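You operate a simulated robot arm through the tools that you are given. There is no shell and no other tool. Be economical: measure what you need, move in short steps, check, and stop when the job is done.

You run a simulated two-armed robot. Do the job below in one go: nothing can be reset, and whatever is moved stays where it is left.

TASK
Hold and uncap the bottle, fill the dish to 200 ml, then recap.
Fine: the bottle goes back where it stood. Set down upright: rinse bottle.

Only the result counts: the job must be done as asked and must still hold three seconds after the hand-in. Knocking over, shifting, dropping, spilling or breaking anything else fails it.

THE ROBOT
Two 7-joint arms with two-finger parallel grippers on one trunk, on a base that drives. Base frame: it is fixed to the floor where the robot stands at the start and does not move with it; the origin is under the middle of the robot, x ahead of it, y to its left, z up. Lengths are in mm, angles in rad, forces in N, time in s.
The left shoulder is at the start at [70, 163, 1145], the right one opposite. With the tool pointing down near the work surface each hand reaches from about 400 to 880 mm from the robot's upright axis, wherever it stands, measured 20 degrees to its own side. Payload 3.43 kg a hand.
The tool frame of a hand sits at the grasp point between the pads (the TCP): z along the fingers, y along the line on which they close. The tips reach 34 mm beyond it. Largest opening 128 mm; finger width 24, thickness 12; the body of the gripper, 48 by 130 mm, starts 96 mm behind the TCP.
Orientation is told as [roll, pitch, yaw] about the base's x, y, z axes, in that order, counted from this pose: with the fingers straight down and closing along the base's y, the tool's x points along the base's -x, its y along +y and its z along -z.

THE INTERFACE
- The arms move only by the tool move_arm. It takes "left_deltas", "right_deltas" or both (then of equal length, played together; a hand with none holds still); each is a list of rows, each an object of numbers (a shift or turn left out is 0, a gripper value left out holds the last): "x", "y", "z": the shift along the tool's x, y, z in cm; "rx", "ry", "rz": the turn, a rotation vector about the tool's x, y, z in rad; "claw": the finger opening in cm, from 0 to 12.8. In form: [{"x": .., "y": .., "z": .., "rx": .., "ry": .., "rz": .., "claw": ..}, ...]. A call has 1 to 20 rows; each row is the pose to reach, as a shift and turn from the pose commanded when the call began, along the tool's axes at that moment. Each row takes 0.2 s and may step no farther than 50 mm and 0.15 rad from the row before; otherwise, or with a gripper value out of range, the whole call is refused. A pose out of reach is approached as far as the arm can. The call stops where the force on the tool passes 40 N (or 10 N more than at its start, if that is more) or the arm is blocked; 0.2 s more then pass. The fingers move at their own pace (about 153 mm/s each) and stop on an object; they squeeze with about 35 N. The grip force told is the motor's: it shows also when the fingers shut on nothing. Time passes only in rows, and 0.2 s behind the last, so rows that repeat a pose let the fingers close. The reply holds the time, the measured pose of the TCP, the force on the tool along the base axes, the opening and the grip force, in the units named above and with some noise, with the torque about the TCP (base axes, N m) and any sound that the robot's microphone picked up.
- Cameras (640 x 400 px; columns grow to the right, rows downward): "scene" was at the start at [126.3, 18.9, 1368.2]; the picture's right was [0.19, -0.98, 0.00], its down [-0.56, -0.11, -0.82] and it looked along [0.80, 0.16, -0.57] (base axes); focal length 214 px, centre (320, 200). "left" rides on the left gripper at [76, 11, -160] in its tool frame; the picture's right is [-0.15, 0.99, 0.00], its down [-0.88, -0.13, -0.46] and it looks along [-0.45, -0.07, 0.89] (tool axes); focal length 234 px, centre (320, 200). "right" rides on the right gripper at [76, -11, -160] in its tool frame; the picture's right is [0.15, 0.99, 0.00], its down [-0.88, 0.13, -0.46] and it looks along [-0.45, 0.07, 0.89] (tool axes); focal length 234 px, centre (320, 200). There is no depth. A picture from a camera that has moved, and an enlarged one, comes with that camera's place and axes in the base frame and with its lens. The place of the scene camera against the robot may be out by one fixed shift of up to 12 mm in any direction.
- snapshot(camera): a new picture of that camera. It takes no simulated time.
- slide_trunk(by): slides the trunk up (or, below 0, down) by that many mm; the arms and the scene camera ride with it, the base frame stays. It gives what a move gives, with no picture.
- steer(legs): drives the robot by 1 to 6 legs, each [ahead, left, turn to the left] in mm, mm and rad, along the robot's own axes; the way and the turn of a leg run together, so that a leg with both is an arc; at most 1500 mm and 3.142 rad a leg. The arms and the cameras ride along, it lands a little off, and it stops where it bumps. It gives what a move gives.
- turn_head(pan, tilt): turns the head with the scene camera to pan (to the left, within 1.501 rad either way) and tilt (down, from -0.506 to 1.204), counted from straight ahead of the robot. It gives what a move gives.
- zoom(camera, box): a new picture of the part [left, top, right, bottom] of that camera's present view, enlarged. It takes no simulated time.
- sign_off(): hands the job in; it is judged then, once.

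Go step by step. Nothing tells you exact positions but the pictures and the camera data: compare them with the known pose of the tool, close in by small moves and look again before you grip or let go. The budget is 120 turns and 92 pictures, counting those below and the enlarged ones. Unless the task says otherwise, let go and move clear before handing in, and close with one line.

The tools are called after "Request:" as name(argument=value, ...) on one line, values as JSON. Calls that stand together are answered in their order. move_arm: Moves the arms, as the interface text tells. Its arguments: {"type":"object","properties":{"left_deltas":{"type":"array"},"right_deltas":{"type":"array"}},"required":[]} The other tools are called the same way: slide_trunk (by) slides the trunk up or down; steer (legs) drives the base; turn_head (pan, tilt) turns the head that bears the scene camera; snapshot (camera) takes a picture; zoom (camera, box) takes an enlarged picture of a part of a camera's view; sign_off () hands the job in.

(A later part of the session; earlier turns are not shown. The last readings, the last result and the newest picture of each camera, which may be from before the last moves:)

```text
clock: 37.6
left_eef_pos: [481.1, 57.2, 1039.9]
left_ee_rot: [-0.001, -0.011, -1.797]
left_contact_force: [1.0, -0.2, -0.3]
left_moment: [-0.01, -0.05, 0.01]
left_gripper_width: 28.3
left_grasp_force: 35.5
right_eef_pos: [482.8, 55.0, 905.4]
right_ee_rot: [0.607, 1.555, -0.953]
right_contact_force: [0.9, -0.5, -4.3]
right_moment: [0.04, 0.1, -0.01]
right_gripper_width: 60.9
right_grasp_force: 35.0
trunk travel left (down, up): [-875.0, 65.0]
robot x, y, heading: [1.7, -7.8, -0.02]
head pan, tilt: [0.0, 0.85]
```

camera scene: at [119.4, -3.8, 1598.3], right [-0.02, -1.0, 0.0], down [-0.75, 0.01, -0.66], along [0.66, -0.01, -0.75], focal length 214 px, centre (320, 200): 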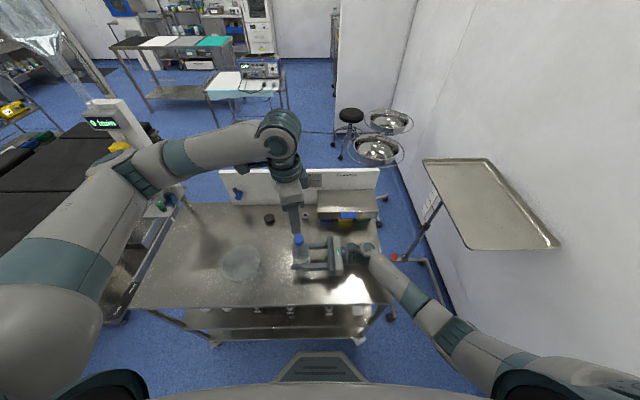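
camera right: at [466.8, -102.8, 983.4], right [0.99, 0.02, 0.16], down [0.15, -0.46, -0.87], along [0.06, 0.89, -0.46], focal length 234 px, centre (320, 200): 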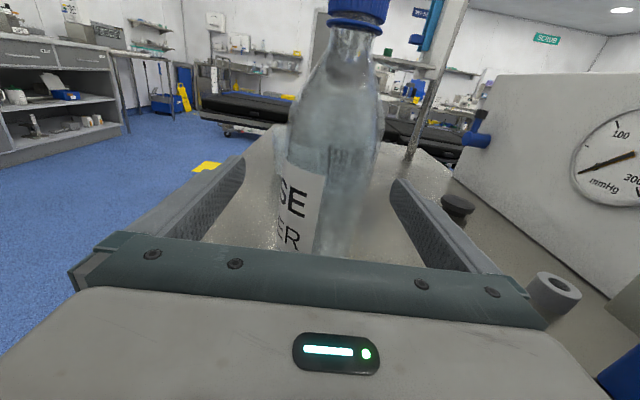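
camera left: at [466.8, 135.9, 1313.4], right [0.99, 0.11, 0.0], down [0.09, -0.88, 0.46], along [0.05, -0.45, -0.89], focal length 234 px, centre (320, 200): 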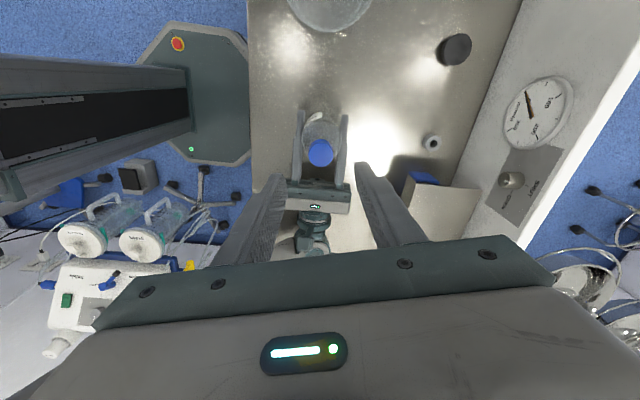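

Request:
move_arm(left_deltas=[{"rz": -0.14, "z": -0.01}, {"rz": -0.28, "z": -0.02}, {"rz": -0.42, "z": -0.03}, {"rz": -0.56, "z": -0.04}, {"rz": -0.7, "z": -0.05}, {"rz": -0.84, "z": -0.06}, {"rz": -0.98, "z": -0.07}, {"rz": -1.12, "z": -0.08}, {"rz": -1.26, "z": -0.09}, {"rz": -1.4, "z": -0.1}, {"rz": -1.54, "z": -0.11}, {"rz": -1.68, "z": -0.12}, {"rz": -1.82, "z": -0.13}, {"rz": -1.96, "z": -0.14}, {"rz": -2.1, "z": -0.15}, {"rz": -2.24, "z": -0.15}])

```text
clock: 41.0
left_eef_pos: [481.5, 57.9, 1040.2]
left_ee_rot: [-0.007, 0.007, 0.443]
left_contact_force: [-5.4, -2.5, -0.9]
left_moment: [-0.06, 0.11, -0.02]
left_gripper_width: 28.4
left_grasp_force: 35.2
right_eef_pos: [481.0, 54.4, 905.8]
right_ee_rot: [0.612, 1.555, -0.949]
right_contact_force: [7.1, 3.0, -4.2]
right_moment: [-0.35, 0.74, 0.02]
right_gripper_width: 61.3
right_grasp_force: 34.8
trunk travel left (down, up): [-875.0, 65.0]
robot x, y, heading: [-1.5, -2.3, -0.016]
head pan, tilt: [0.0, 0.85]
```

Request:
move_arm(left_deltas=[{"z": -0.2}, {"z": -0.4}, {"z": -0.6}])

```text
clock: 41.8
left_eef_pos: [482.4, 58.9, 1046.1]
left_ee_rot: [-0.008, 0.006, 0.444]
left_contact_force: [-1.0, -1.4, -1.4]
left_moment: [0.04, -0.01, 0.0]
left_gripper_width: 28.1
left_grasp_force: 34.8
right_eef_pos: [480.5, 55.0, 905.7]
right_ee_rot: [0.6, 1.553, -0.962]
right_contact_force: [0.8, 1.7, -2.8]
right_moment: [-0.13, 0.18, -0.01]
right_gripper_width: 61.2
right_grasp_force: 34.7
trunk travel left (down, up): [-875.0, 65.0]
robot x, y, heading: [2.5, -6.4, -0.018]
head pan, tilt: [0.0, 0.85]
```

Very little resistance over a 6 mm lift, so the cap looks free. I'll lift it clear and check.

Request:
move_arm(left_deltas=[{"z": -2}, {"z": -5}, {"z": -8}, {"z": -8}])

Request:
snapshot(camera="left")

Request:
zoom(camera="scene", box=[240, 170, 380, 300])

```text
clock: 42.8
left_eef_pos: [481.1, 58.7, 1126.5]
left_ee_rot: [-0.009, 0.006, 0.441]
left_contact_force: [0.0, -0.2, 0.7]
left_moment: [-0.04, -0.04, 0.01]
left_gripper_width: 28.4
left_grasp_force: 34.8
right_eef_pos: [482.1, 55.0, 906.0]
right_ee_rot: [0.583, 1.555, -0.978]
right_contact_force: [0.1, 0.7, -4.4]
right_moment: [0.02, 0.02, 0.03]
right_gripper_width: 60.8
right_grasp_force: 34.7
trunk travel left (down, up): [-875.0, 65.0]
robot x, y, heading: [4.3, -4.1, -0.017]
head pan, tilt: [0.0, 0.85]
```

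```text
56 pictures are left
camera left: at [408.3, 37.9, 1285.8], right [-0.29, 0.96, -0.01], down [0.85, 0.26, 0.45], along [0.43, 0.12, -0.89], focal length 234 px, centre (320, 200)
```

left: 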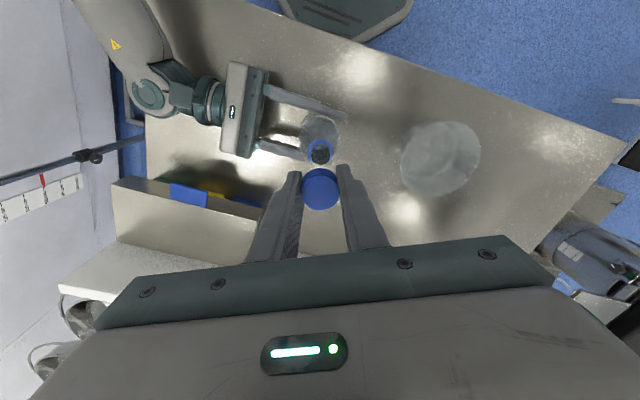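

```text
3.08 times, centred on (310, 235) of scene
camera zoom: at [120.5, -4.1, 1598.1], right [-0.02, -1.0, 0.0], down [-0.75, 0.01, -0.66], along [0.66, -0.01, -0.75], focal length 660 px, centre (351, 92)
```

zoom: 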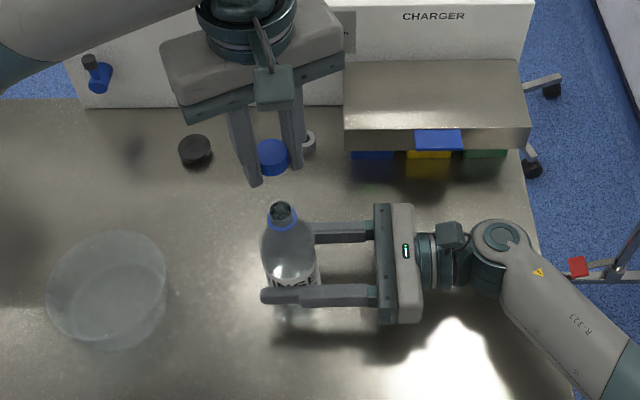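

The cap is off and held in the left hand, with the bottle neck open. I move the left hand away to a spot where its camera looks into the dish.

Request:
move_arm(left_deltas=[{"z": -4}, {"x": -3, "y": 2.9, "z": -5}, {"x": -6, "y": 5.8, "z": -6, "rz": 0.07}, {"x": -9, "y": 8.6, "z": -7, "rz": 0.14}, {"x": -12, "y": 11.5, "z": -8, "rz": 0.21}, {"x": -15, "y": 14.4, "z": -9, "rz": 0.28}, {"x": -18, "y": 17.3, "z": -9.4, "rz": 0.35}, {"x": -21, "y": 20.2, "z": -9.4, "rz": 0.42}, {"x": -24, "y": 23, "z": -9.4, "rz": 0.441}, {"x": -24, "y": 23, "z": -9.4, "rz": 0.441}])

Request:
snapshot(camera="left")

```text
clock: 45.0
left_eef_pos: [600.9, 370.0, 1216.3]
left_ee_rot: [-0.009, 0.004, -0.002]
left_contact_force: [0.1, 0.2, 0.3]
left_moment: [-0.01, 0.02, 0.01]
left_gripper_width: 28.4
left_grasp_force: 34.3
right_eef_pos: [482.6, 53.9, 905.6]
right_ee_rot: [0.622, 1.554, -0.942]
right_contact_force: [0.6, -1.3, -4.9]
right_moment: [0.01, 0.0, 0.0]
right_gripper_width: 61.0
right_grasp_force: 35.0
trunk travel left (down, up): [-875.0, 65.0]
robot x, y, heading: [0.7, -4.6, -0.015]
head pan, tilt: [0.0, 0.85]
```

```text
54 pictures are left
camera left: at [525.6, 382.3, 1375.6], right [0.15, 0.99, -0.01], down [0.88, -0.13, 0.46], along [0.45, -0.07, -0.89], focal length 234 px, centre (320, 200)
```

left: 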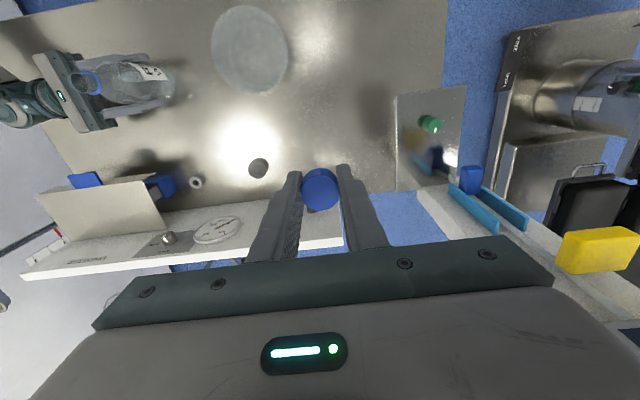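

I lift the bottle straight up to read its weight before going over to the dish at about (460, 268).

Request:
move_arm(right_deltas=[{"x": 1.5}, {"x": 3}, {"x": 4.5}, {"x": 6}, {"x": 6}, {"x": 6}])

Request:
move_arm(right_deltas=[{"z": 2, "y": -0.5}, {"z": 4, "y": -1}, {"z": 6, "y": -1.5}, {"z": 8, "y": -2}, {"z": 9.5, "y": -2}, {"z": 9.5, "y": -2}])

Request:
move_arm(right_deltas=[{}, {}])

Request:
snapshot(camera="scene")

Request:
zoom(camera="left", box=[100, 0, 320, 140])

```text
clock: 46.4
left_eef_pos: [601.5, 370.2, 1215.5]
left_ee_rot: [-0.011, 0.001, 0.001]
left_contact_force: [0.1, 0.3, -0.5]
left_moment: [-0.01, -0.01, 0.01]
left_gripper_width: 28.3
left_grasp_force: 34.7
right_eef_pos: [481.6, 57.0, 966.2]
right_ee_rot: [0.59, 1.554, -0.974]
right_contact_force: [-0.4, -0.5, -4.1]
right_moment: [0.05, 0.02, 0.0]
right_gripper_width: 60.8
right_grasp_force: 35.4
trunk travel left (down, up): [-875.0, 65.0]
robot x, y, heading: [1.5, -5.1, -0.018]
head pan, tilt: [0.0, 0.85]
```

```text
clock: 47.8
left_eef_pos: [600.7, 369.8, 1217.4]
left_ee_rot: [-0.011, 0.002, 0.0]
left_contact_force: [-0.2, -0.2, 0.2]
left_moment: [-0.02, 0.0, -0.02]
left_gripper_width: 28.4
left_grasp_force: 35.1
right_eef_pos: [461.2, 150.6, 963.5]
right_ee_rot: [0.589, 1.554, -0.971]
right_contact_force: [0.0, -0.9, -5.5]
right_moment: [-0.07, 0.01, -0.01]
right_gripper_width: 60.9
right_grasp_force: 35.4
trunk travel left (down, up): [-875.0, 65.0]
robot x, y, heading: [3.9, -5.9, -0.018]
head pan, tilt: [0.0, 0.85]
```

```text
clock: 48.4
left_eef_pos: [600.7, 369.9, 1215.7]
left_ee_rot: [-0.009, 0.002, -0.001]
left_contact_force: [0.3, 0.7, 0.1]
left_moment: [0.04, 0.02, -0.02]
left_gripper_width: 28.8
left_grasp_force: 34.7
right_eef_pos: [459.7, 151.3, 964.5]
right_ee_rot: [0.604, 1.553, -0.957]
right_contact_force: [0.1, -0.4, -3.9]
right_moment: [0.0, 0.03, 0.0]
right_gripper_width: 60.9
right_grasp_force: 35.2
trunk travel left (down, up): [-875.0, 65.0]
robot x, y, heading: [-0.5, 1.5, -0.023]
head pan, tilt: [0.0, 0.85]
```

```text
53 pictures are left
camera scene: at [120.3, -4.2, 1598.2], right [-0.02, -1.0, 0.0], down [-0.75, 0.01, -0.66], along [0.66, -0.01, -0.75], focal length 214 px, centre (320, 200)
```

scene: 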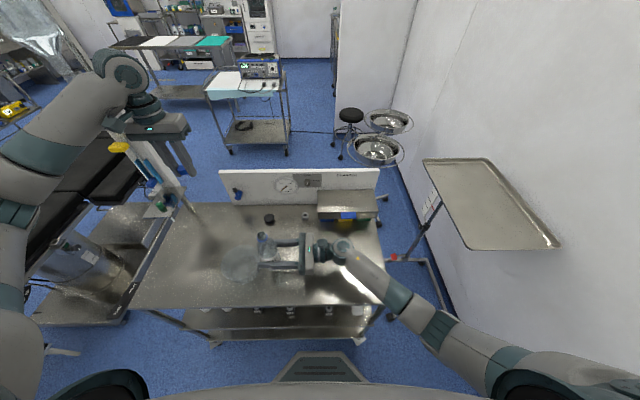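

```text
2.86 times, centred on (210, 70) of left
camera zoom: at [525.4, 382.4, 1375.3], right [0.15, 0.99, -0.01], down [0.88, -0.13, 0.46], along [0.45, -0.08, -0.89], focal length 669 px, centre (634, 571)
```

zoom: 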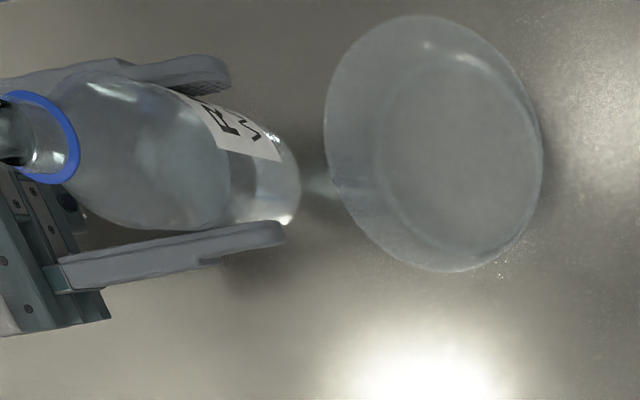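

Request:
move_arm(right_deltas=[{"ry": -0.13, "z": 0.5}, {"ry": -0.26, "z": 1.2}, {"ry": -0.39, "z": 1.8}, {"ry": -0.52, "z": 2.2}, {"ry": -0.65, "z": 1.5}, {"ry": -0.78, "z": 0.5}, {"ry": -0.78, "z": 0.5}])

Request:
zoom(camera="left", box=[100, 0, 320, 140])

Request:
zoom(camera="scene", box=[200, 190, 380, 310])

```text
clock: 50.0
left_eef_pos: [601.4, 369.2, 1216.3]
left_ee_rot: [-0.011, 0.002, 0.0]
left_contact_force: [0.0, 0.7, 0.1]
left_moment: [0.0, 0.01, -0.01]
left_gripper_width: 28.4
left_grasp_force: 34.8
right_eef_pos: [460.5, 155.6, 965.3]
right_ee_rot: [0.013, 0.774, -1.552]
right_contact_force: [0.4, -0.3, -4.0]
right_moment: [-0.02, 0.0, 0.02]
right_gripper_width: 60.9
right_grasp_force: 35.2
trunk travel left (down, up): [-875.0, 65.0]
robot x, y, heading: [0.9, -7.8, -0.019]
head pan, tilt: [0.0, 0.85]
```

```text
2.86 times, centred on (210, 70) of left
camera zoom: at [525.5, 382.5, 1375.2], right [0.15, 0.99, -0.01], down [0.88, -0.13, 0.46], along [0.45, -0.08, -0.89], focal length 669 px, centre (634, 571)
```

zoom: 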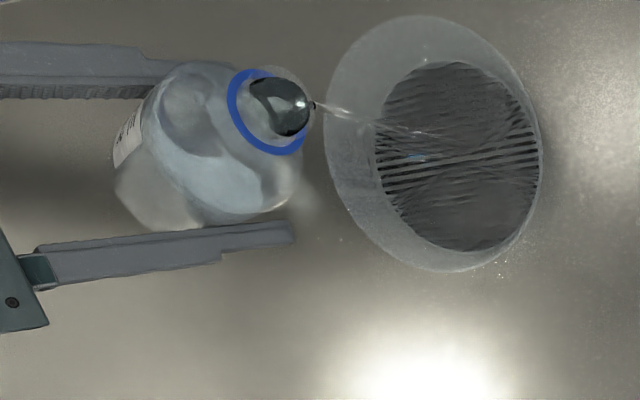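

```text
3.33 times, centred on (290, 250) of scene
camera zoom: at [120.3, -4.1, 1598.2], right [-0.02, -1.0, 0.0], down [-0.75, 0.01, -0.66], along [0.66, -0.01, -0.75], focal length 715 px, centre (420, 33)
```

zoom: 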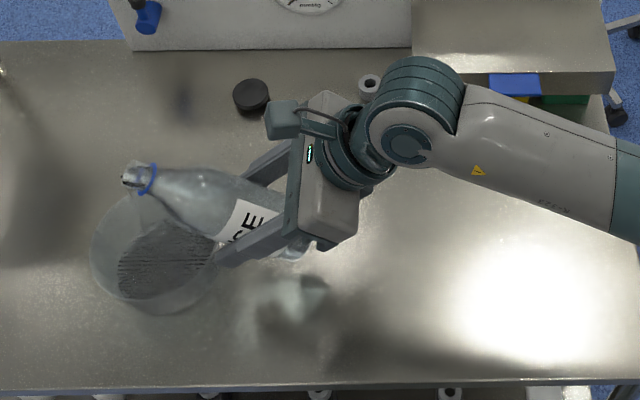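

It is already pouring at 45°, and the stream lands inside the dish. I hold here and watch the weight and level.

Request:
move_arm(right_deltas=[{}, {}, {}, {}])

Request:
zoom(camera="left", box=[180, 0, 300, 100])

```text
clock: 51.0
left_eef_pos: [601.3, 370.7, 1216.6]
left_ee_rot: [-0.013, 0.001, 0.0]
left_contact_force: [-0.8, 0.3, -0.4]
left_moment: [0.01, -0.02, 0.03]
left_gripper_width: 28.4
left_grasp_force: 34.7
right_eef_pos: [460.2, 155.1, 963.8]
right_ee_rot: [0.015, 0.778, -1.552]
right_contact_force: [-0.2, -0.4, -4.6]
right_moment: [-0.03, 0.01, -0.01]
right_gripper_width: 60.9
right_grasp_force: 35.1
trunk travel left (down, up): [-875.0, 65.0]
robot x, y, heading: [1.6, -1.2, -0.02]
head pan, tilt: [0.0, 0.85]
```

```text
4.00 times, centred on (240, 50) of left
camera zoom: at [525.6, 382.7, 1375.2], right [0.15, 0.99, -0.01], down [0.88, -0.13, 0.46], along [0.45, -0.08, -0.89], focal length 937 px, centre (640, 800)
```

zoom: 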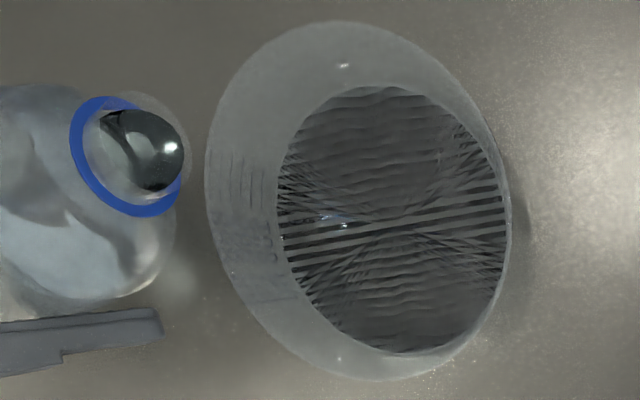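

Request:
move_arm(right_deltas=[{"ry": -0.05, "x": -0.14, "z": -0.14}, {"ry": -0.1, "x": -0.28, "z": -0.28}, {"ry": -0.1, "x": -0.28, "z": -0.28}, {"ry": -0.1, "x": -0.28, "z": -0.28}])

Request:
zoom(camera="left", box=[180, 0, 300, 100])

```text
clock: 52.0
left_eef_pos: [598.5, 369.7, 1216.8]
left_ee_rot: [-0.011, 0.003, 0.001]
left_contact_force: [0.2, -1.3, -0.7]
left_moment: [0.0, 0.01, 0.04]
left_gripper_width: 28.3
left_grasp_force: 35.4
right_eef_pos: [460.9, 151.5, 963.9]
right_ee_rot: [0.012, 0.675, -1.553]
right_contact_force: [1.0, 0.0, -4.6]
right_moment: [-0.03, 0.02, 0.0]
right_gripper_width: 60.8
right_grasp_force: 35.3
trunk travel left (down, up): [-875.0, 65.0]
robot x, y, heading: [1.7, -0.9, -0.021]
head pan, tilt: [0.0, 0.85]
```

```text
4.00 times, centred on (240, 50) of left
camera zoom: at [525.5, 382.6, 1375.2], right [0.15, 0.99, -0.01], down [0.88, -0.13, 0.46], along [0.45, -0.08, -0.89], focal length 937 px, centre (640, 800)
```

zoom: 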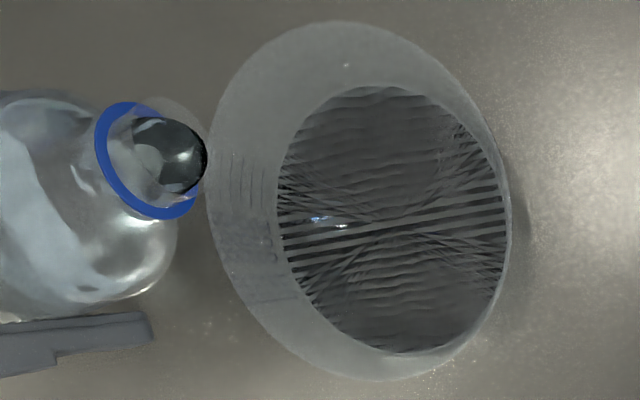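

Request:
move_arm(right_deltas=[{"ry": -0.05, "x": -0.2, "z": -0.15}, {"ry": -0.1, "x": -0.4, "z": -0.3}, {"ry": -0.15, "x": -0.5, "z": -0.4}, {"ry": -0.15, "x": -0.5, "z": -0.4}, {"ry": -0.15, "x": -0.5, "z": -0.4}])

Request:
zoom(camera="left", box=[180, 0, 300, 100])

```text
clock: 53.2
left_eef_pos: [600.4, 370.0, 1216.6]
left_ee_rot: [-0.011, 0.001, -0.001]
left_contact_force: [-0.7, 0.2, -0.1]
left_moment: [0.03, 0.0, 0.02]
left_gripper_width: 28.1
left_grasp_force: 35.4
right_eef_pos: [459.9, 144.4, 965.5]
right_ee_rot: [0.009, 0.526, -1.554]
right_contact_force: [-0.5, -0.1, -4.0]
right_moment: [-0.05, -0.01, -0.02]
right_gripper_width: 60.7
right_grasp_force: 35.2
trunk travel left (down, up): [-875.0, 65.0]
robot x, y, heading: [1.3, -4.7, -0.018]
head pan, tilt: [0.0, 0.85]
```

```text
4.00 times, centred on (240, 50) of left
camera zoom: at [525.5, 382.6, 1375.2], right [0.15, 0.99, -0.01], down [0.88, -0.13, 0.46], along [0.45, -0.08, -0.89], focal length 937 px, centre (640, 800)
```

zoom: 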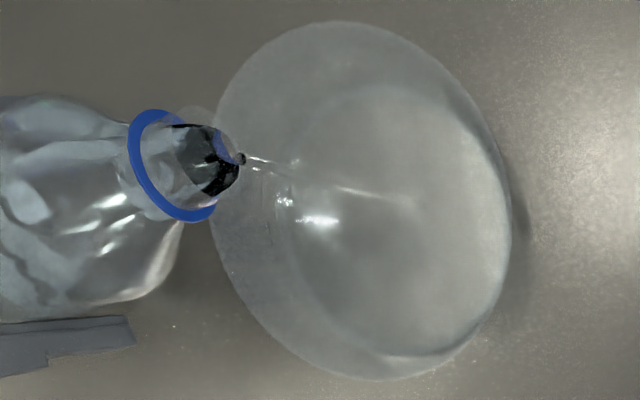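

Request:
move_arm(right_deltas=[{}, {}, {}, {}])

Request:
zoom(camera="left", box=[180, 0, 300, 100])

```text
clock: 54.2
left_eef_pos: [600.4, 370.9, 1215.8]
left_ee_rot: [-0.012, 0.003, 0.0]
left_contact_force: [0.0, 0.5, 0.3]
left_moment: [0.0, 0.02, 0.01]
left_gripper_width: 28.2
left_grasp_force: 34.9
right_eef_pos: [460.0, 145.6, 964.4]
right_ee_rot: [0.011, 0.527, -1.556]
right_contact_force: [1.8, -0.2, -3.8]
right_moment: [-0.1, 0.01, 0.02]
right_gripper_width: 60.8
right_grasp_force: 34.8
trunk travel left (down, up): [-875.0, 65.0]
robot x, y, heading: [0.2, -3.9, -0.018]
head pan, tilt: [0.0, 0.85]
```

```text
4.00 times, centred on (240, 50) of left
camera zoom: at [525.5, 382.6, 1375.2], right [0.15, 0.99, -0.01], down [0.88, -0.13, 0.46], along [0.45, -0.08, -0.89], focal length 937 px, centre (640, 800)
```

zoom: 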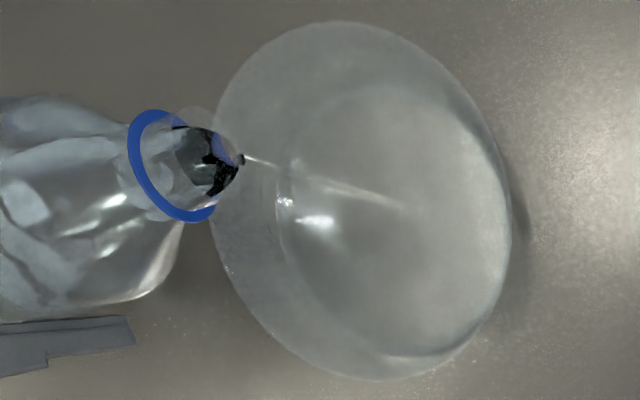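

Request:
move_arm(right_deltas=[{}, {}, {}, {}, {}, {}, {}, {}, {}, {}])

Request:
zoom(camera="left", box=[180, 0, 300, 100])

```text
clock: 56.4
left_eef_pos: [600.6, 370.1, 1215.0]
left_ee_rot: [-0.008, 0.002, 0.0]
left_contact_force: [-0.6, 0.2, 0.1]
left_moment: [-0.03, -0.02, -0.02]
left_gripper_width: 28.1
left_grasp_force: 35.2
right_eef_pos: [461.1, 144.0, 963.2]
right_ee_rot: [0.012, 0.527, -1.556]
right_contact_force: [0.0, -0.3, -4.8]
right_moment: [-0.06, -0.02, 0.01]
right_gripper_width: 61.0
right_grasp_force: 35.0
trunk travel left (down, up): [-875.0, 65.0]
robot x, y, heading: [3.5, -5.4, -0.015]
head pan, tilt: [0.0, 0.85]
```

```text
4.00 times, centred on (240, 50) of left
camera zoom: at [525.5, 382.6, 1375.2], right [0.15, 0.99, -0.01], down [0.88, -0.13, 0.46], along [0.45, -0.08, -0.89], focal length 937 px, centre (640, 800)
```

zoom: 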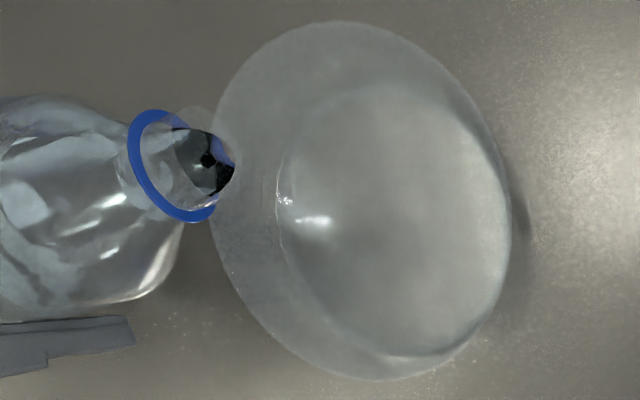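

Request:
move_arm(right_deltas=[{"ry": -0.05}, {"ry": -0.1}, {"ry": -0.1}, {"ry": -0.1}, {"ry": -0.1}, {"ry": -0.1}, {"ry": -0.1}, {"ry": -0.1}])

Request:
zoom(camera="left", box=[180, 0, 300, 100])

```text
clock: 58.2
left_eef_pos: [600.3, 370.3, 1216.0]
left_ee_rot: [-0.01, 0.003, 0.001]
left_contact_force: [0.1, 0.5, 0.8]
left_moment: [-0.01, 0.04, 0.01]
left_gripper_width: 28.6
left_grasp_force: 34.6
right_eef_pos: [460.8, 144.9, 963.6]
right_ee_rot: [0.012, 0.426, -1.558]
right_contact_force: [0.1, -0.3, -4.1]
right_moment: [-0.05, 0.0, 0.02]
right_gripper_width: 61.0
right_grasp_force: 35.0
trunk travel left (down, up): [-875.0, 65.0]
robot x, y, heading: [0.1, -4.9, -0.015]
head pan, tilt: [0.0, 0.85]
```

```text
4.00 times, centred on (240, 50) of left
camera zoom: at [525.6, 382.7, 1375.2], right [0.15, 0.99, -0.01], down [0.88, -0.13, 0.46], along [0.45, -0.08, -0.89], focal length 937 px, centre (640, 800)
```

zoom: 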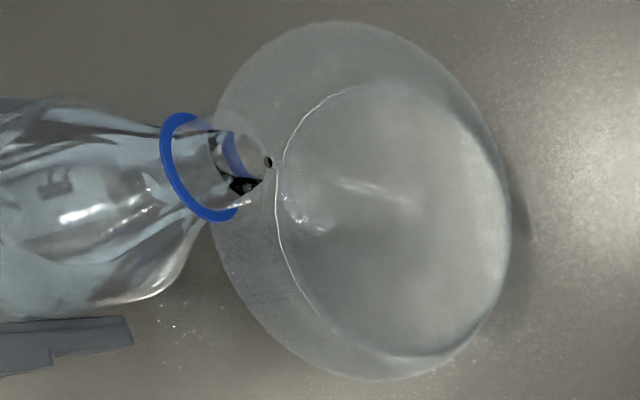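

Request:
move_arm(right_deltas=[{}, {}, {}, {}, {}, {}, {}, {}])

Request:
zoom(camera="left", box=[180, 0, 300, 100])

```text
clock: 60.0
left_eef_pos: [601.4, 369.7, 1216.2]
left_ee_rot: [-0.011, 0.001, -0.001]
left_contact_force: [0.4, -1.0, 0.0]
left_moment: [0.03, 0.03, 0.0]
left_gripper_width: 28.3
left_grasp_force: 35.0
right_eef_pos: [460.5, 144.6, 963.1]
right_ee_rot: [0.011, 0.426, -1.557]
right_contact_force: [0.8, 0.1, -4.5]
right_moment: [-0.01, 0.01, 0.03]
right_gripper_width: 61.0
right_grasp_force: 35.1
trunk travel left (down, up): [-875.0, 65.0]
robot x, y, heading: [2.0, -0.6, -0.015]
head pan, tilt: [0.0, 0.85]
```

```text
4.00 times, centred on (240, 50) of left
camera zoom: at [525.5, 382.6, 1375.2], right [0.15, 0.99, -0.01], down [0.88, -0.13, 0.46], along [0.45, -0.08, -0.89], focal length 937 px, centre (640, 800)
```

zoom: 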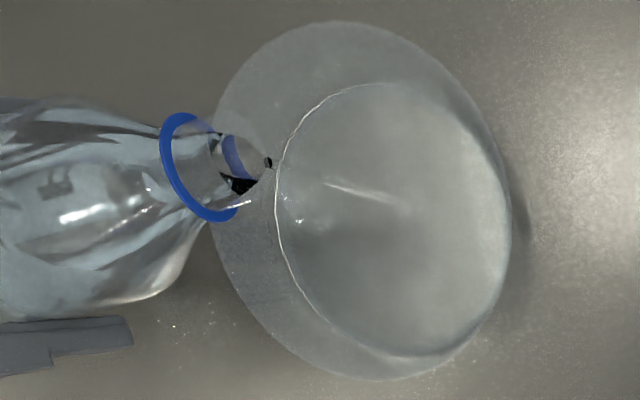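

Request:
move_arm(right_deltas=[{"ry": -0.05}, {"ry": -0.1}, {"ry": -0.1}, {"ry": -0.1}, {"ry": -0.1}, {"ry": -0.1}, {"ry": -0.1}, {"ry": -0.1}, {"ry": -0.1}, {"ry": -0.1}])

Request:
zoom(camera="left", box=[180, 0, 300, 100])

```text
clock: 62.2
left_eef_pos: [600.4, 369.3, 1216.7]
left_ee_rot: [-0.011, 0.003, 0.0]
left_contact_force: [0.2, 0.7, 0.0]
left_moment: [0.01, 0.01, -0.02]
left_gripper_width: 28.2
left_grasp_force: 35.5
right_eef_pos: [461.3, 145.3, 963.4]
right_ee_rot: [0.013, 0.326, -1.557]
right_contact_force: [-0.2, 0.2, -4.7]
right_moment: [-0.04, 0.0, 0.02]
right_gripper_width: 60.9
right_grasp_force: 35.2
trunk travel left (down, up): [-875.0, 65.0]
robot x, y, heading: [3.5, -5.1, -0.019]
head pan, tilt: [0.0, 0.85]
```

```text
4.00 times, centred on (240, 50) of left
camera zoom: at [525.5, 382.7, 1375.2], right [0.15, 0.99, -0.01], down [0.88, -0.13, 0.46], along [0.45, -0.08, -0.89], focal length 937 px, centre (640, 800)
```

zoom: 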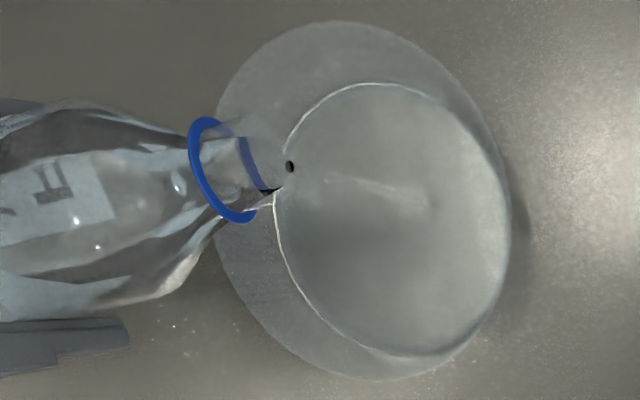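

Request:
move_arm(right_deltas=[{"ry": -0.04}, {"ry": -0.08}, {"ry": -0.08}, {"ry": -0.08}, {"ry": -0.08}, {"ry": -0.08}, {"ry": -0.08}, {"ry": -0.08}, {"ry": -0.08}, {"ry": -0.08}, {"ry": -0.08}, {"ry": -0.08}, {"ry": -0.08}, {"ry": -0.08}, {"ry": -0.08}])

Request:
zoom(camera="left", box=[180, 0, 300, 100])

```text
clock: 65.4
left_eef_pos: [600.4, 369.5, 1215.3]
left_ee_rot: [-0.011, 0.001, -0.001]
left_contact_force: [-1.2, -0.6, 1.0]
left_moment: [0.04, -0.02, 0.02]
left_gripper_width: 28.4
left_grasp_force: 35.5
right_eef_pos: [460.5, 144.8, 964.2]
right_ee_rot: [0.01, 0.246, -1.559]
right_contact_force: [0.2, -0.4, -4.2]
right_moment: [-0.07, 0.03, -0.03]
right_gripper_width: 60.7
right_grasp_force: 35.0
trunk travel left (down, up): [-875.0, 65.0]
robot x, y, heading: [2.7, -6.3, -0.016]
head pan, tilt: [0.0, 0.85]
```

```text
4.00 times, centred on (240, 50) of left
camera zoom: at [525.5, 382.6, 1375.2], right [0.15, 0.99, -0.01], down [0.88, -0.13, 0.46], along [0.45, -0.08, -0.89], focal length 937 px, centre (640, 800)
```

zoom: 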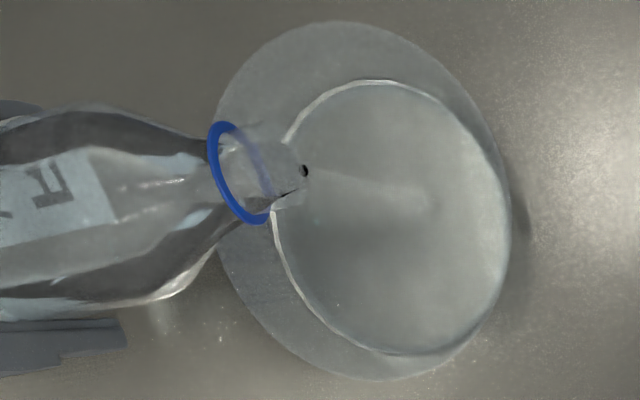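

Request:
move_arm(right_deltas=[{"ry": -0.05, "x": -0.5, "z": -0.12}, {"ry": -0.1, "x": -1, "z": -0.24}, {"ry": -0.15, "x": -1.4, "z": -0.35}, {"ry": -0.15, "x": -1.4, "z": -0.35}, {"ry": -0.15, "x": -1.4, "z": -0.35}, {"ry": -0.15, "x": -1.4, "z": -0.35}, {"ry": -0.15, "x": -1.4, "z": -0.35}])

Request:
zoom(camera="left", box=[180, 0, 300, 100])

```text
clock: 67.0
left_eef_pos: [601.3, 369.0, 1215.9]
left_ee_rot: [-0.01, 0.0, 0.0]
left_contact_force: [0.5, -0.4, -1.0]
left_moment: [0.01, 0.04, 0.0]
left_gripper_width: 28.3
left_grasp_force: 34.8
right_eef_pos: [462.4, 130.7, 962.8]
right_ee_rot: [0.011, 0.095, -1.56]
right_contact_force: [0.3, -1.0, -4.5]
right_moment: [-0.07, 0.0, -0.01]
right_gripper_width: 60.8
right_grasp_force: 35.1
trunk travel left (down, up): [-875.0, 65.0]
robot x, y, heading: [3.5, -7.7, -0.019]
head pan, tilt: [0.0, 0.85]
```

```text
4.00 times, centred on (240, 50) of left
camera zoom: at [525.5, 382.6, 1375.2], right [0.15, 0.99, -0.01], down [0.88, -0.13, 0.46], along [0.45, -0.08, -0.89], focal length 937 px, centre (640, 800)
```

zoom: 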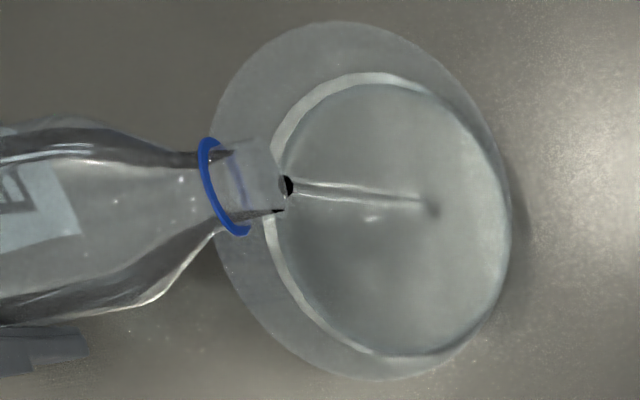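

Request:
move_arm(right_deltas=[{}, {}])

Request:
zoom(camera="left", box=[180, 0, 300, 100])

```text
clock: 67.6
left_eef_pos: [600.5, 369.6, 1216.5]
left_ee_rot: [-0.01, 0.003, 0.0]
left_contact_force: [0.4, 0.4, 0.2]
left_moment: [-0.03, 0.0, 0.04]
left_gripper_width: 28.2
left_grasp_force: 34.8
right_eef_pos: [460.3, 130.5, 964.4]
right_ee_rot: [0.012, 0.094, -1.56]
right_contact_force: [-0.2, 0.4, -3.8]
right_moment: [-0.08, 0.0, -0.01]
right_gripper_width: 60.9
right_grasp_force: 35.4
trunk travel left (down, up): [-875.0, 65.0]
robot x, y, heading: [1.0, -6.6, -0.022]
head pan, tilt: [0.0, 0.85]
```

```text
4.00 times, centred on (240, 50) of left
camera zoom: at [525.5, 382.6, 1375.2], right [0.15, 0.99, -0.01], down [0.88, -0.13, 0.46], along [0.45, -0.08, -0.89], focal length 937 px, centre (640, 800)
```

zoom: 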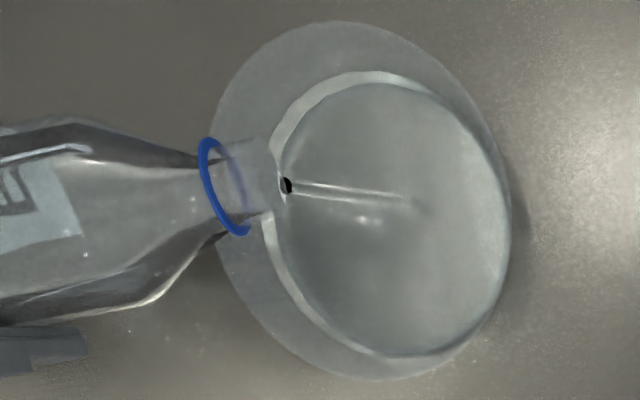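

Request:
move_arm(right_deltas=[{"ry": 0.15, "x": 0.3}, {"ry": 0.3, "x": 0.6}, {"ry": 0.45, "x": 1}, {"ry": 0.6, "x": 1.5}, {"ry": 0.7, "x": 1.8}, {"ry": 0.7, "x": 1.8}, {"ry": 0.7, "x": 1.8}])

Request:
zoom(camera="left", box=[180, 0, 300, 100])

Request:
zoom(camera="scene", box=[200, 190, 380, 310])

```text
clock: 69.2
left_eef_pos: [601.0, 370.4, 1215.7]
left_ee_rot: [-0.01, 0.001, 0.0]
left_contact_force: [-0.5, 0.3, -0.8]
left_moment: [0.0, -0.04, 0.03]
left_gripper_width: 28.2
left_grasp_force: 35.2
right_eef_pos: [460.3, 148.3, 966.3]
right_ee_rot: [0.015, 0.797, -1.552]
right_contact_force: [-0.8, -0.6, -3.2]
right_moment: [-0.05, -0.03, -0.02]
right_gripper_width: 60.9
right_grasp_force: 35.3
trunk travel left (down, up): [-875.0, 65.0]
robot x, y, heading: [-0.2, -3.0, -0.018]
head pan, tilt: [0.0, 0.85]
```

```text
4.00 times, centred on (240, 50) of left
camera zoom: at [525.5, 382.4, 1375.2], right [0.15, 0.99, -0.01], down [0.88, -0.13, 0.46], along [0.45, -0.08, -0.89], focal length 937 px, centre (640, 800)
```

zoom: 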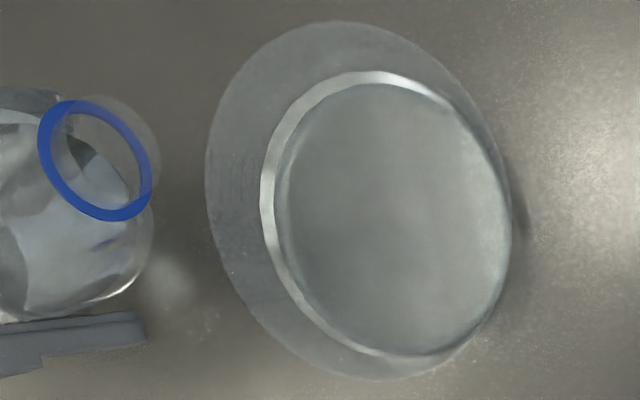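

```text
3.33 times, centred on (290, 250) of scene
camera zoom: at [120.4, -4.2, 1598.2], right [-0.02, -1.0, 0.0], down [-0.75, 0.01, -0.66], along [0.66, -0.01, -0.75], focal length 715 px, centre (420, 33)
```

zoom: 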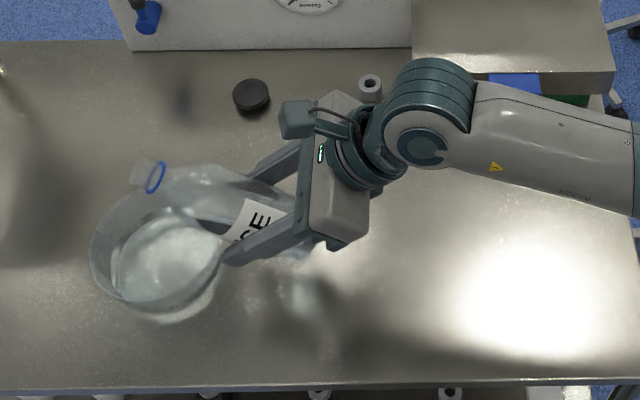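

Request:
zoom(camera="left", box=[226, 22, 266, 72])

```text
8.00 times, centred on (246, 47) of left
camera zoom: at [525.5, 382.4, 1375.2], right [0.15, 0.99, -0.01], down [0.88, -0.13, 0.46], along [0.45, -0.08, -0.89], focal length 1873 px, centre (912, 1424)
```

zoom: 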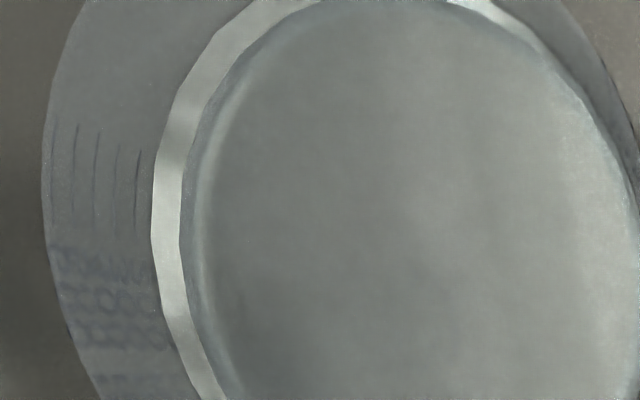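

The level now sits at or just above the 100 line. I take several repeated weight readings for a cross-check.

Request:
move_arm(right_deltas=[{}])

Request:
move_arm(right_deltas=[{}])

Request:
move_arm(right_deltas=[{}])

Request:
move_arm(right_deltas=[{}])

Request:
move_arm(right_deltas=[{}])

Request:
move_arm(right_deltas=[{}])

Request:
zoom(camera="scene", box=[220, 235, 270, 285])

```text
clock: 69.6
left_eef_pos: [601.6, 369.7, 1217.0]
left_ee_rot: [-0.008, 0.0, -0.001]
left_contact_force: [0.3, 0.3, -0.8]
left_moment: [-0.01, -0.01, -0.01]
left_gripper_width: 28.2
left_grasp_force: 35.1
right_eef_pos: [459.5, 148.8, 965.8]
right_ee_rot: [0.015, 0.797, -1.55]
right_contact_force: [0.6, -0.1, -4.6]
right_moment: [-0.03, -0.01, 0.0]
right_gripper_width: 60.8
right_grasp_force: 34.3
trunk travel left (down, up): [-875.0, 65.0]
robot x, y, heading: [-1.6, -2.9, -0.021]
head pan, tilt: [0.0, 0.85]
```

```text
clock: 70.0
left_eef_pos: [600.7, 370.5, 1215.8]
left_ee_rot: [-0.01, 0.002, -0.001]
left_contact_force: [0.9, 0.3, 0.0]
left_moment: [0.01, -0.01, 0.03]
left_gripper_width: 28.3
left_grasp_force: 35.1
right_eef_pos: [461.0, 148.5, 964.4]
right_ee_rot: [0.015, 0.796, -1.553]
right_contact_force: [-0.5, -0.1, -4.3]
right_moment: [-0.03, -0.03, -0.03]
right_gripper_width: 60.9
right_grasp_force: 34.8
trunk travel left (down, up): [-875.0, 65.0]
robot x, y, heading: [0.1, -4.5, -0.018]
head pan, tilt: [0.0, 0.85]
```

```text
clock: 70.4
left_eef_pos: [601.0, 370.6, 1215.7]
left_ee_rot: [-0.01, 0.002, 0.0]
left_contact_force: [0.1, 1.0, -0.6]
left_moment: [-0.04, -0.01, -0.01]
left_gripper_width: 28.1
left_grasp_force: 35.3
right_eef_pos: [460.7, 148.3, 966.0]
right_ee_rot: [0.014, 0.795, -1.552]
right_contact_force: [0.1, 0.0, -4.2]
right_moment: [-0.05, 0.02, 0.0]
right_gripper_width: 60.9
right_grasp_force: 35.1
trunk travel left (down, up): [-875.0, 65.0]
robot x, y, heading: [5.3, -1.7, -0.016]
head pan, tilt: [0.0, 0.85]
```

```text
clock: 70.8
left_eef_pos: [599.8, 370.4, 1215.7]
left_ee_rot: [-0.01, 0.003, 0.001]
left_contact_force: [-0.5, -0.3, 1.0]
left_moment: [0.02, 0.0, 0.03]
left_gripper_width: 28.5
left_grasp_force: 34.7
right_eef_pos: [460.9, 148.7, 964.9]
right_ee_rot: [0.014, 0.796, -1.553]
right_contact_force: [0.3, -1.7, -5.2]
right_moment: [-0.07, -0.04, 0.03]
right_gripper_width: 60.7
right_grasp_force: 35.5
trunk travel left (down, up): [-875.0, 65.0]
robot x, y, heading: [0.8, -5.3, -0.016]
head pan, tilt: [0.0, 0.85]
```

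```text
clock: 71.2
left_eef_pos: [601.0, 369.8, 1215.6]
left_ee_rot: [-0.01, 0.002, -0.002]
left_contact_force: [0.8, 0.1, 0.8]
left_moment: [-0.01, -0.02, 0.03]
left_gripper_width: 28.4
left_grasp_force: 34.8
right_eef_pos: [460.2, 148.1, 965.6]
right_ee_rot: [0.014, 0.795, -1.552]
right_contact_force: [-0.2, 0.1, -3.3]
right_moment: [-0.02, 0.02, -0.02]
right_gripper_width: 60.6
right_grasp_force: 35.2
trunk travel left (down, up): [-875.0, 65.0]
robot x, y, heading: [2.8, -4.4, -0.017]
head pan, tilt: [0.0, 0.85]
```

```text
clock: 71.6
left_eef_pos: [599.6, 370.2, 1215.6]
left_ee_rot: [-0.011, 0.001, 0.001]
left_contact_force: [0.3, 0.5, -0.3]
left_moment: [0.01, 0.0, 0.0]
left_gripper_width: 28.3
left_grasp_force: 34.9
right_eef_pos: [459.8, 148.4, 966.0]
right_ee_rot: [0.013, 0.797, -1.551]
right_contact_force: [0.2, -0.5, -4.3]
right_moment: [-0.08, -0.01, -0.01]
right_gripper_width: 61.0
right_grasp_force: 34.3
trunk travel left (down, up): [-875.0, 65.0]
robot x, y, heading: [-3.3, -5.0, -0.017]
head pan, tilt: [0.0, 0.85]
```

```text
8.00 times, centred on (245, 260) of scene
camera zoom: at [120.4, -4.0, 1598.2], right [-0.02, -1.0, 0.0], down [-0.75, 0.01, -0.66], along [0.66, -0.01, -0.75], focal length 1716 px, centre (920, -280)
```

zoom: 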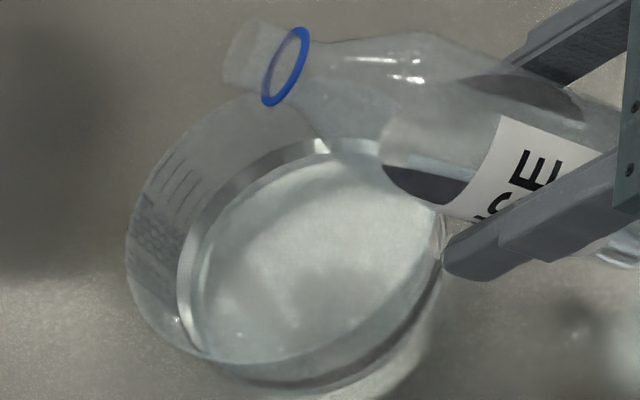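

The weight reading does not track the water, so I must read the scale. To avoid parallax through the dish wall I swing the left camera down to a flatter view from the left.

Request:
move_arm(left_deltas=[{"x": 1.3, "y": 0.8, "rz": 0.14}, {"x": 2.6, "y": 1.6, "rz": 0.28}, {"x": 3.9, "y": 2.4, "rz": 0.42}, {"x": 5.2, "y": 3.2, "rz": 0.56}, {"x": 6.5, "y": 4, "rz": 0.7}, {"x": 7.8, "y": 4.8, "rz": 0.84}, {"x": 9.1, "y": 5.6, "rz": 0.98}, {"x": 10.4, "y": 6.4, "rz": 1.12}, {"x": 11.7, "y": 7.2, "rz": 1.26}, {"x": 13, "y": 8, "rz": 1.4}, {"x": 14, "y": 8.5, "rz": 1.53}, {"x": 14, "y": 8.5, "rz": 1.57}])

Request:
snapshot(camera="scene")

```text
clock: 74.2
left_eef_pos: [461.3, 454.6, 1216.8]
left_ee_rot: [-0.003, -0.01, -1.573]
left_contact_force: [0.5, 0.0, 0.2]
left_moment: [0.0, -0.01, 0.02]
left_gripper_width: 28.2
left_grasp_force: 35.2
right_eef_pos: [460.0, 148.9, 966.6]
right_ee_rot: [0.014, 0.796, -1.551]
right_contact_force: [0.6, -0.7, -3.7]
right_moment: [-0.02, 0.01, 0.03]
right_gripper_width: 61.0
right_grasp_force: 34.5
trunk travel left (down, up): [-875.0, 65.0]
robot x, y, heading: [2.9, -4.7, -0.023]
head pan, tilt: [0.0, 0.85]
```

```text
34 pictures are left
camera scene: at [120.9, -4.1, 1598.1], right [-0.02, -1.0, 0.0], down [-0.75, 0.01, -0.66], along [0.66, -0.01, -0.75], focal length 214 px, centre (320, 200)
```

scene: 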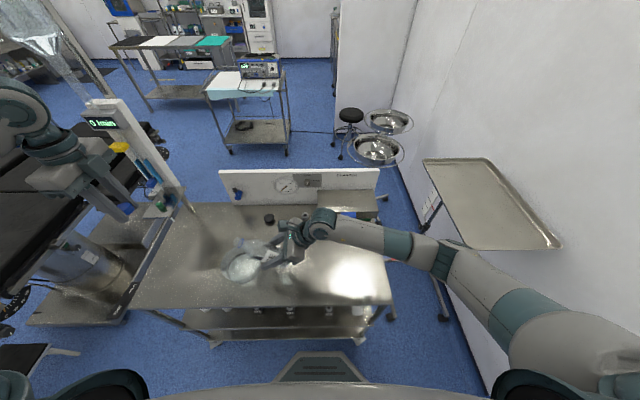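

Request:
move_arm(left_deltas=[{"z": 4}, {"z": 8}, {"z": 12, "ry": -0.06}, {"z": 16, "ry": -0.12, "x": -0.3}, {"z": 20, "ry": -0.18, "x": -0.6}, {"z": 24, "ry": -0.24, "x": -0.9}, {"z": 27, "ry": -0.3, "x": -1}, {"z": 29, "ry": -0.3, "x": -1}, {"z": 29, "ry": -0.3, "x": -1}])

Request:
snapshot(camera="left")

```text
clock: 76.2
left_eef_pos: [459.0, 441.8, 924.7]
left_ee_rot: [-0.002, -0.311, -1.57]
left_contact_force: [0.0, 0.2, 0.3]
left_moment: [0.01, -0.01, -0.02]
left_gripper_width: 28.5
left_grasp_force: 35.0
right_eef_pos: [460.9, 149.1, 965.1]
right_ee_rot: [0.013, 0.794, -1.551]
right_contact_force: [0.7, -0.7, -4.0]
right_moment: [-0.05, -0.02, 0.01]
right_gripper_width: 60.7
right_grasp_force: 34.6
trunk travel left (down, up): [-875.0, 65.0]
robot x, y, heading: [1.8, -2.9, -0.016]
head pan, tilt: [0.0, 0.85]
```

```text
33 pictures are left
camera left: at [471.1, 562.4, 1054.1], right [0.99, -0.14, 0.04], down [-0.13, -0.7, 0.7], along [-0.07, -0.7, -0.71], focal length 234 px, centre (320, 200)
```

left: 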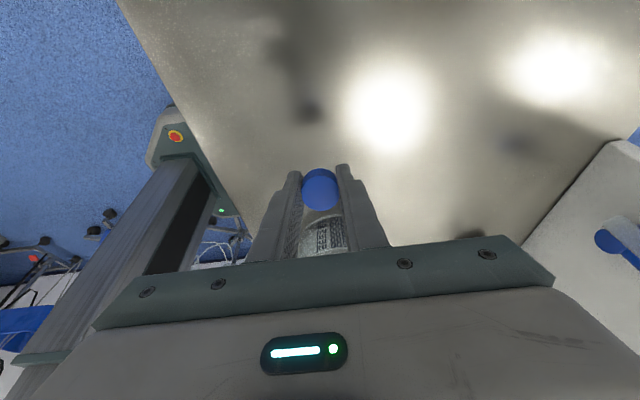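

Request:
move_arm(left_deltas=[{"x": -1, "z": -2.5, "ry": -0.1}, {"x": -2.5, "z": -5, "ry": -0.22}, {"x": -4, "z": -6.5, "ry": -0.34}, {"x": -6, "z": -7.5, "ry": -0.46}, {"x": -7.8, "z": -7.5, "ry": -0.58}, {"x": -7.8, "z": -7.5, "ry": -0.64}, {"x": -7.8, "z": -7.5, "ry": -0.64}])

Request:
snapshot(camera="left")

```text
clock: 77.8
left_eef_pos: [459.4, 390.2, 1022.6]
left_ee_rot: [-0.003, -0.953, -1.567]
left_contact_force: [0.2, 0.1, 0.3]
left_moment: [0.0, 0.0, 0.0]
left_gripper_width: 28.1
left_grasp_force: 35.0
right_eef_pos: [460.2, 149.3, 965.1]
right_ee_rot: [0.014, 0.797, -1.552]
right_contact_force: [-0.2, -0.4, -4.0]
right_moment: [-0.01, -0.01, 0.03]
right_gripper_width: 61.0
right_grasp_force: 35.1
trunk travel left (down, up): [-875.0, 65.0]
robot x, y, heading: [1.1, -4.8, -0.019]
head pan, tilt: [0.0, 0.85]
```

```text
32 pictures are left
camera left: at [471.0, 564.4, 1051.7], right [0.99, -0.08, 0.12], down [-0.13, -0.14, 0.98], along [-0.07, -0.99, -0.15], focal length 234 px, centre (320, 200)
```

left: 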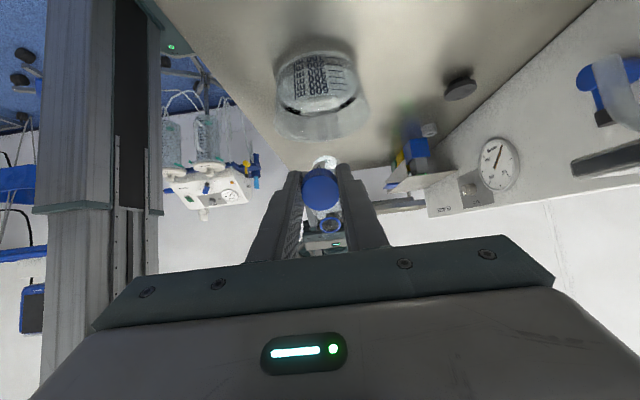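

Excellent view (upside down) of the dish with its scale. I enlarge it.

Request:
zoom(camera="left", box=[265, 35, 385, 150])

```text
3.48 times, centred on (325, 92) of left
camera zoom: at [471.0, 564.4, 1051.7], right [0.99, -0.08, 0.12], down [-0.13, -0.14, 0.98], along [-0.07, -0.99, -0.15], focal length 814 px, centre (303, 574)
```

zoom: 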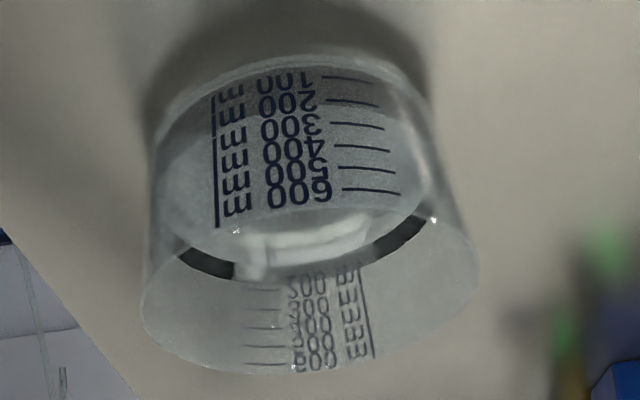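

Request:
zoom(camera="left", box=[290, 100, 360, 144])

```text
9.09 times, centred on (325, 122) of left
camera zoom: at [471.0, 564.4, 1051.7], right [0.99, -0.08, 0.12], down [-0.13, -0.14, 0.98], along [-0.07, -0.99, -0.15], focal length 2129 px, centre (274, 909)
```

zoom: 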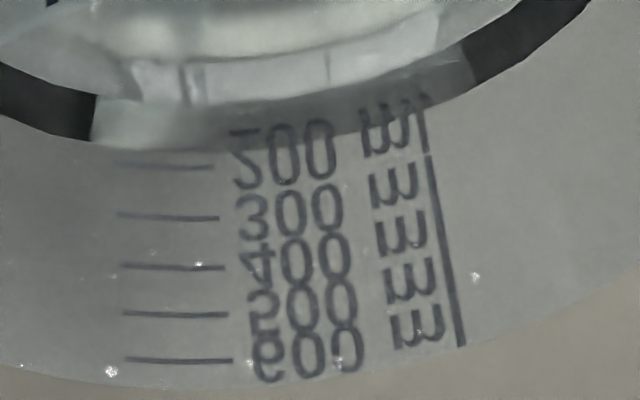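

Request:
zoom(camera="left", box=[290, 46, 360, 90])

```text
9.09 times, centred on (325, 68) of left
camera zoom: at [471.0, 564.4, 1051.7], right [0.99, -0.08, 0.12], down [-0.13, -0.14, 0.98], along [-0.07, -0.99, -0.15], focal length 2129 px, centre (274, 1400)
```

zoom: 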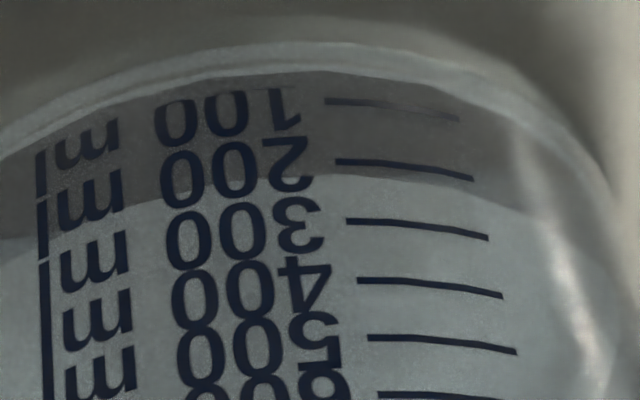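

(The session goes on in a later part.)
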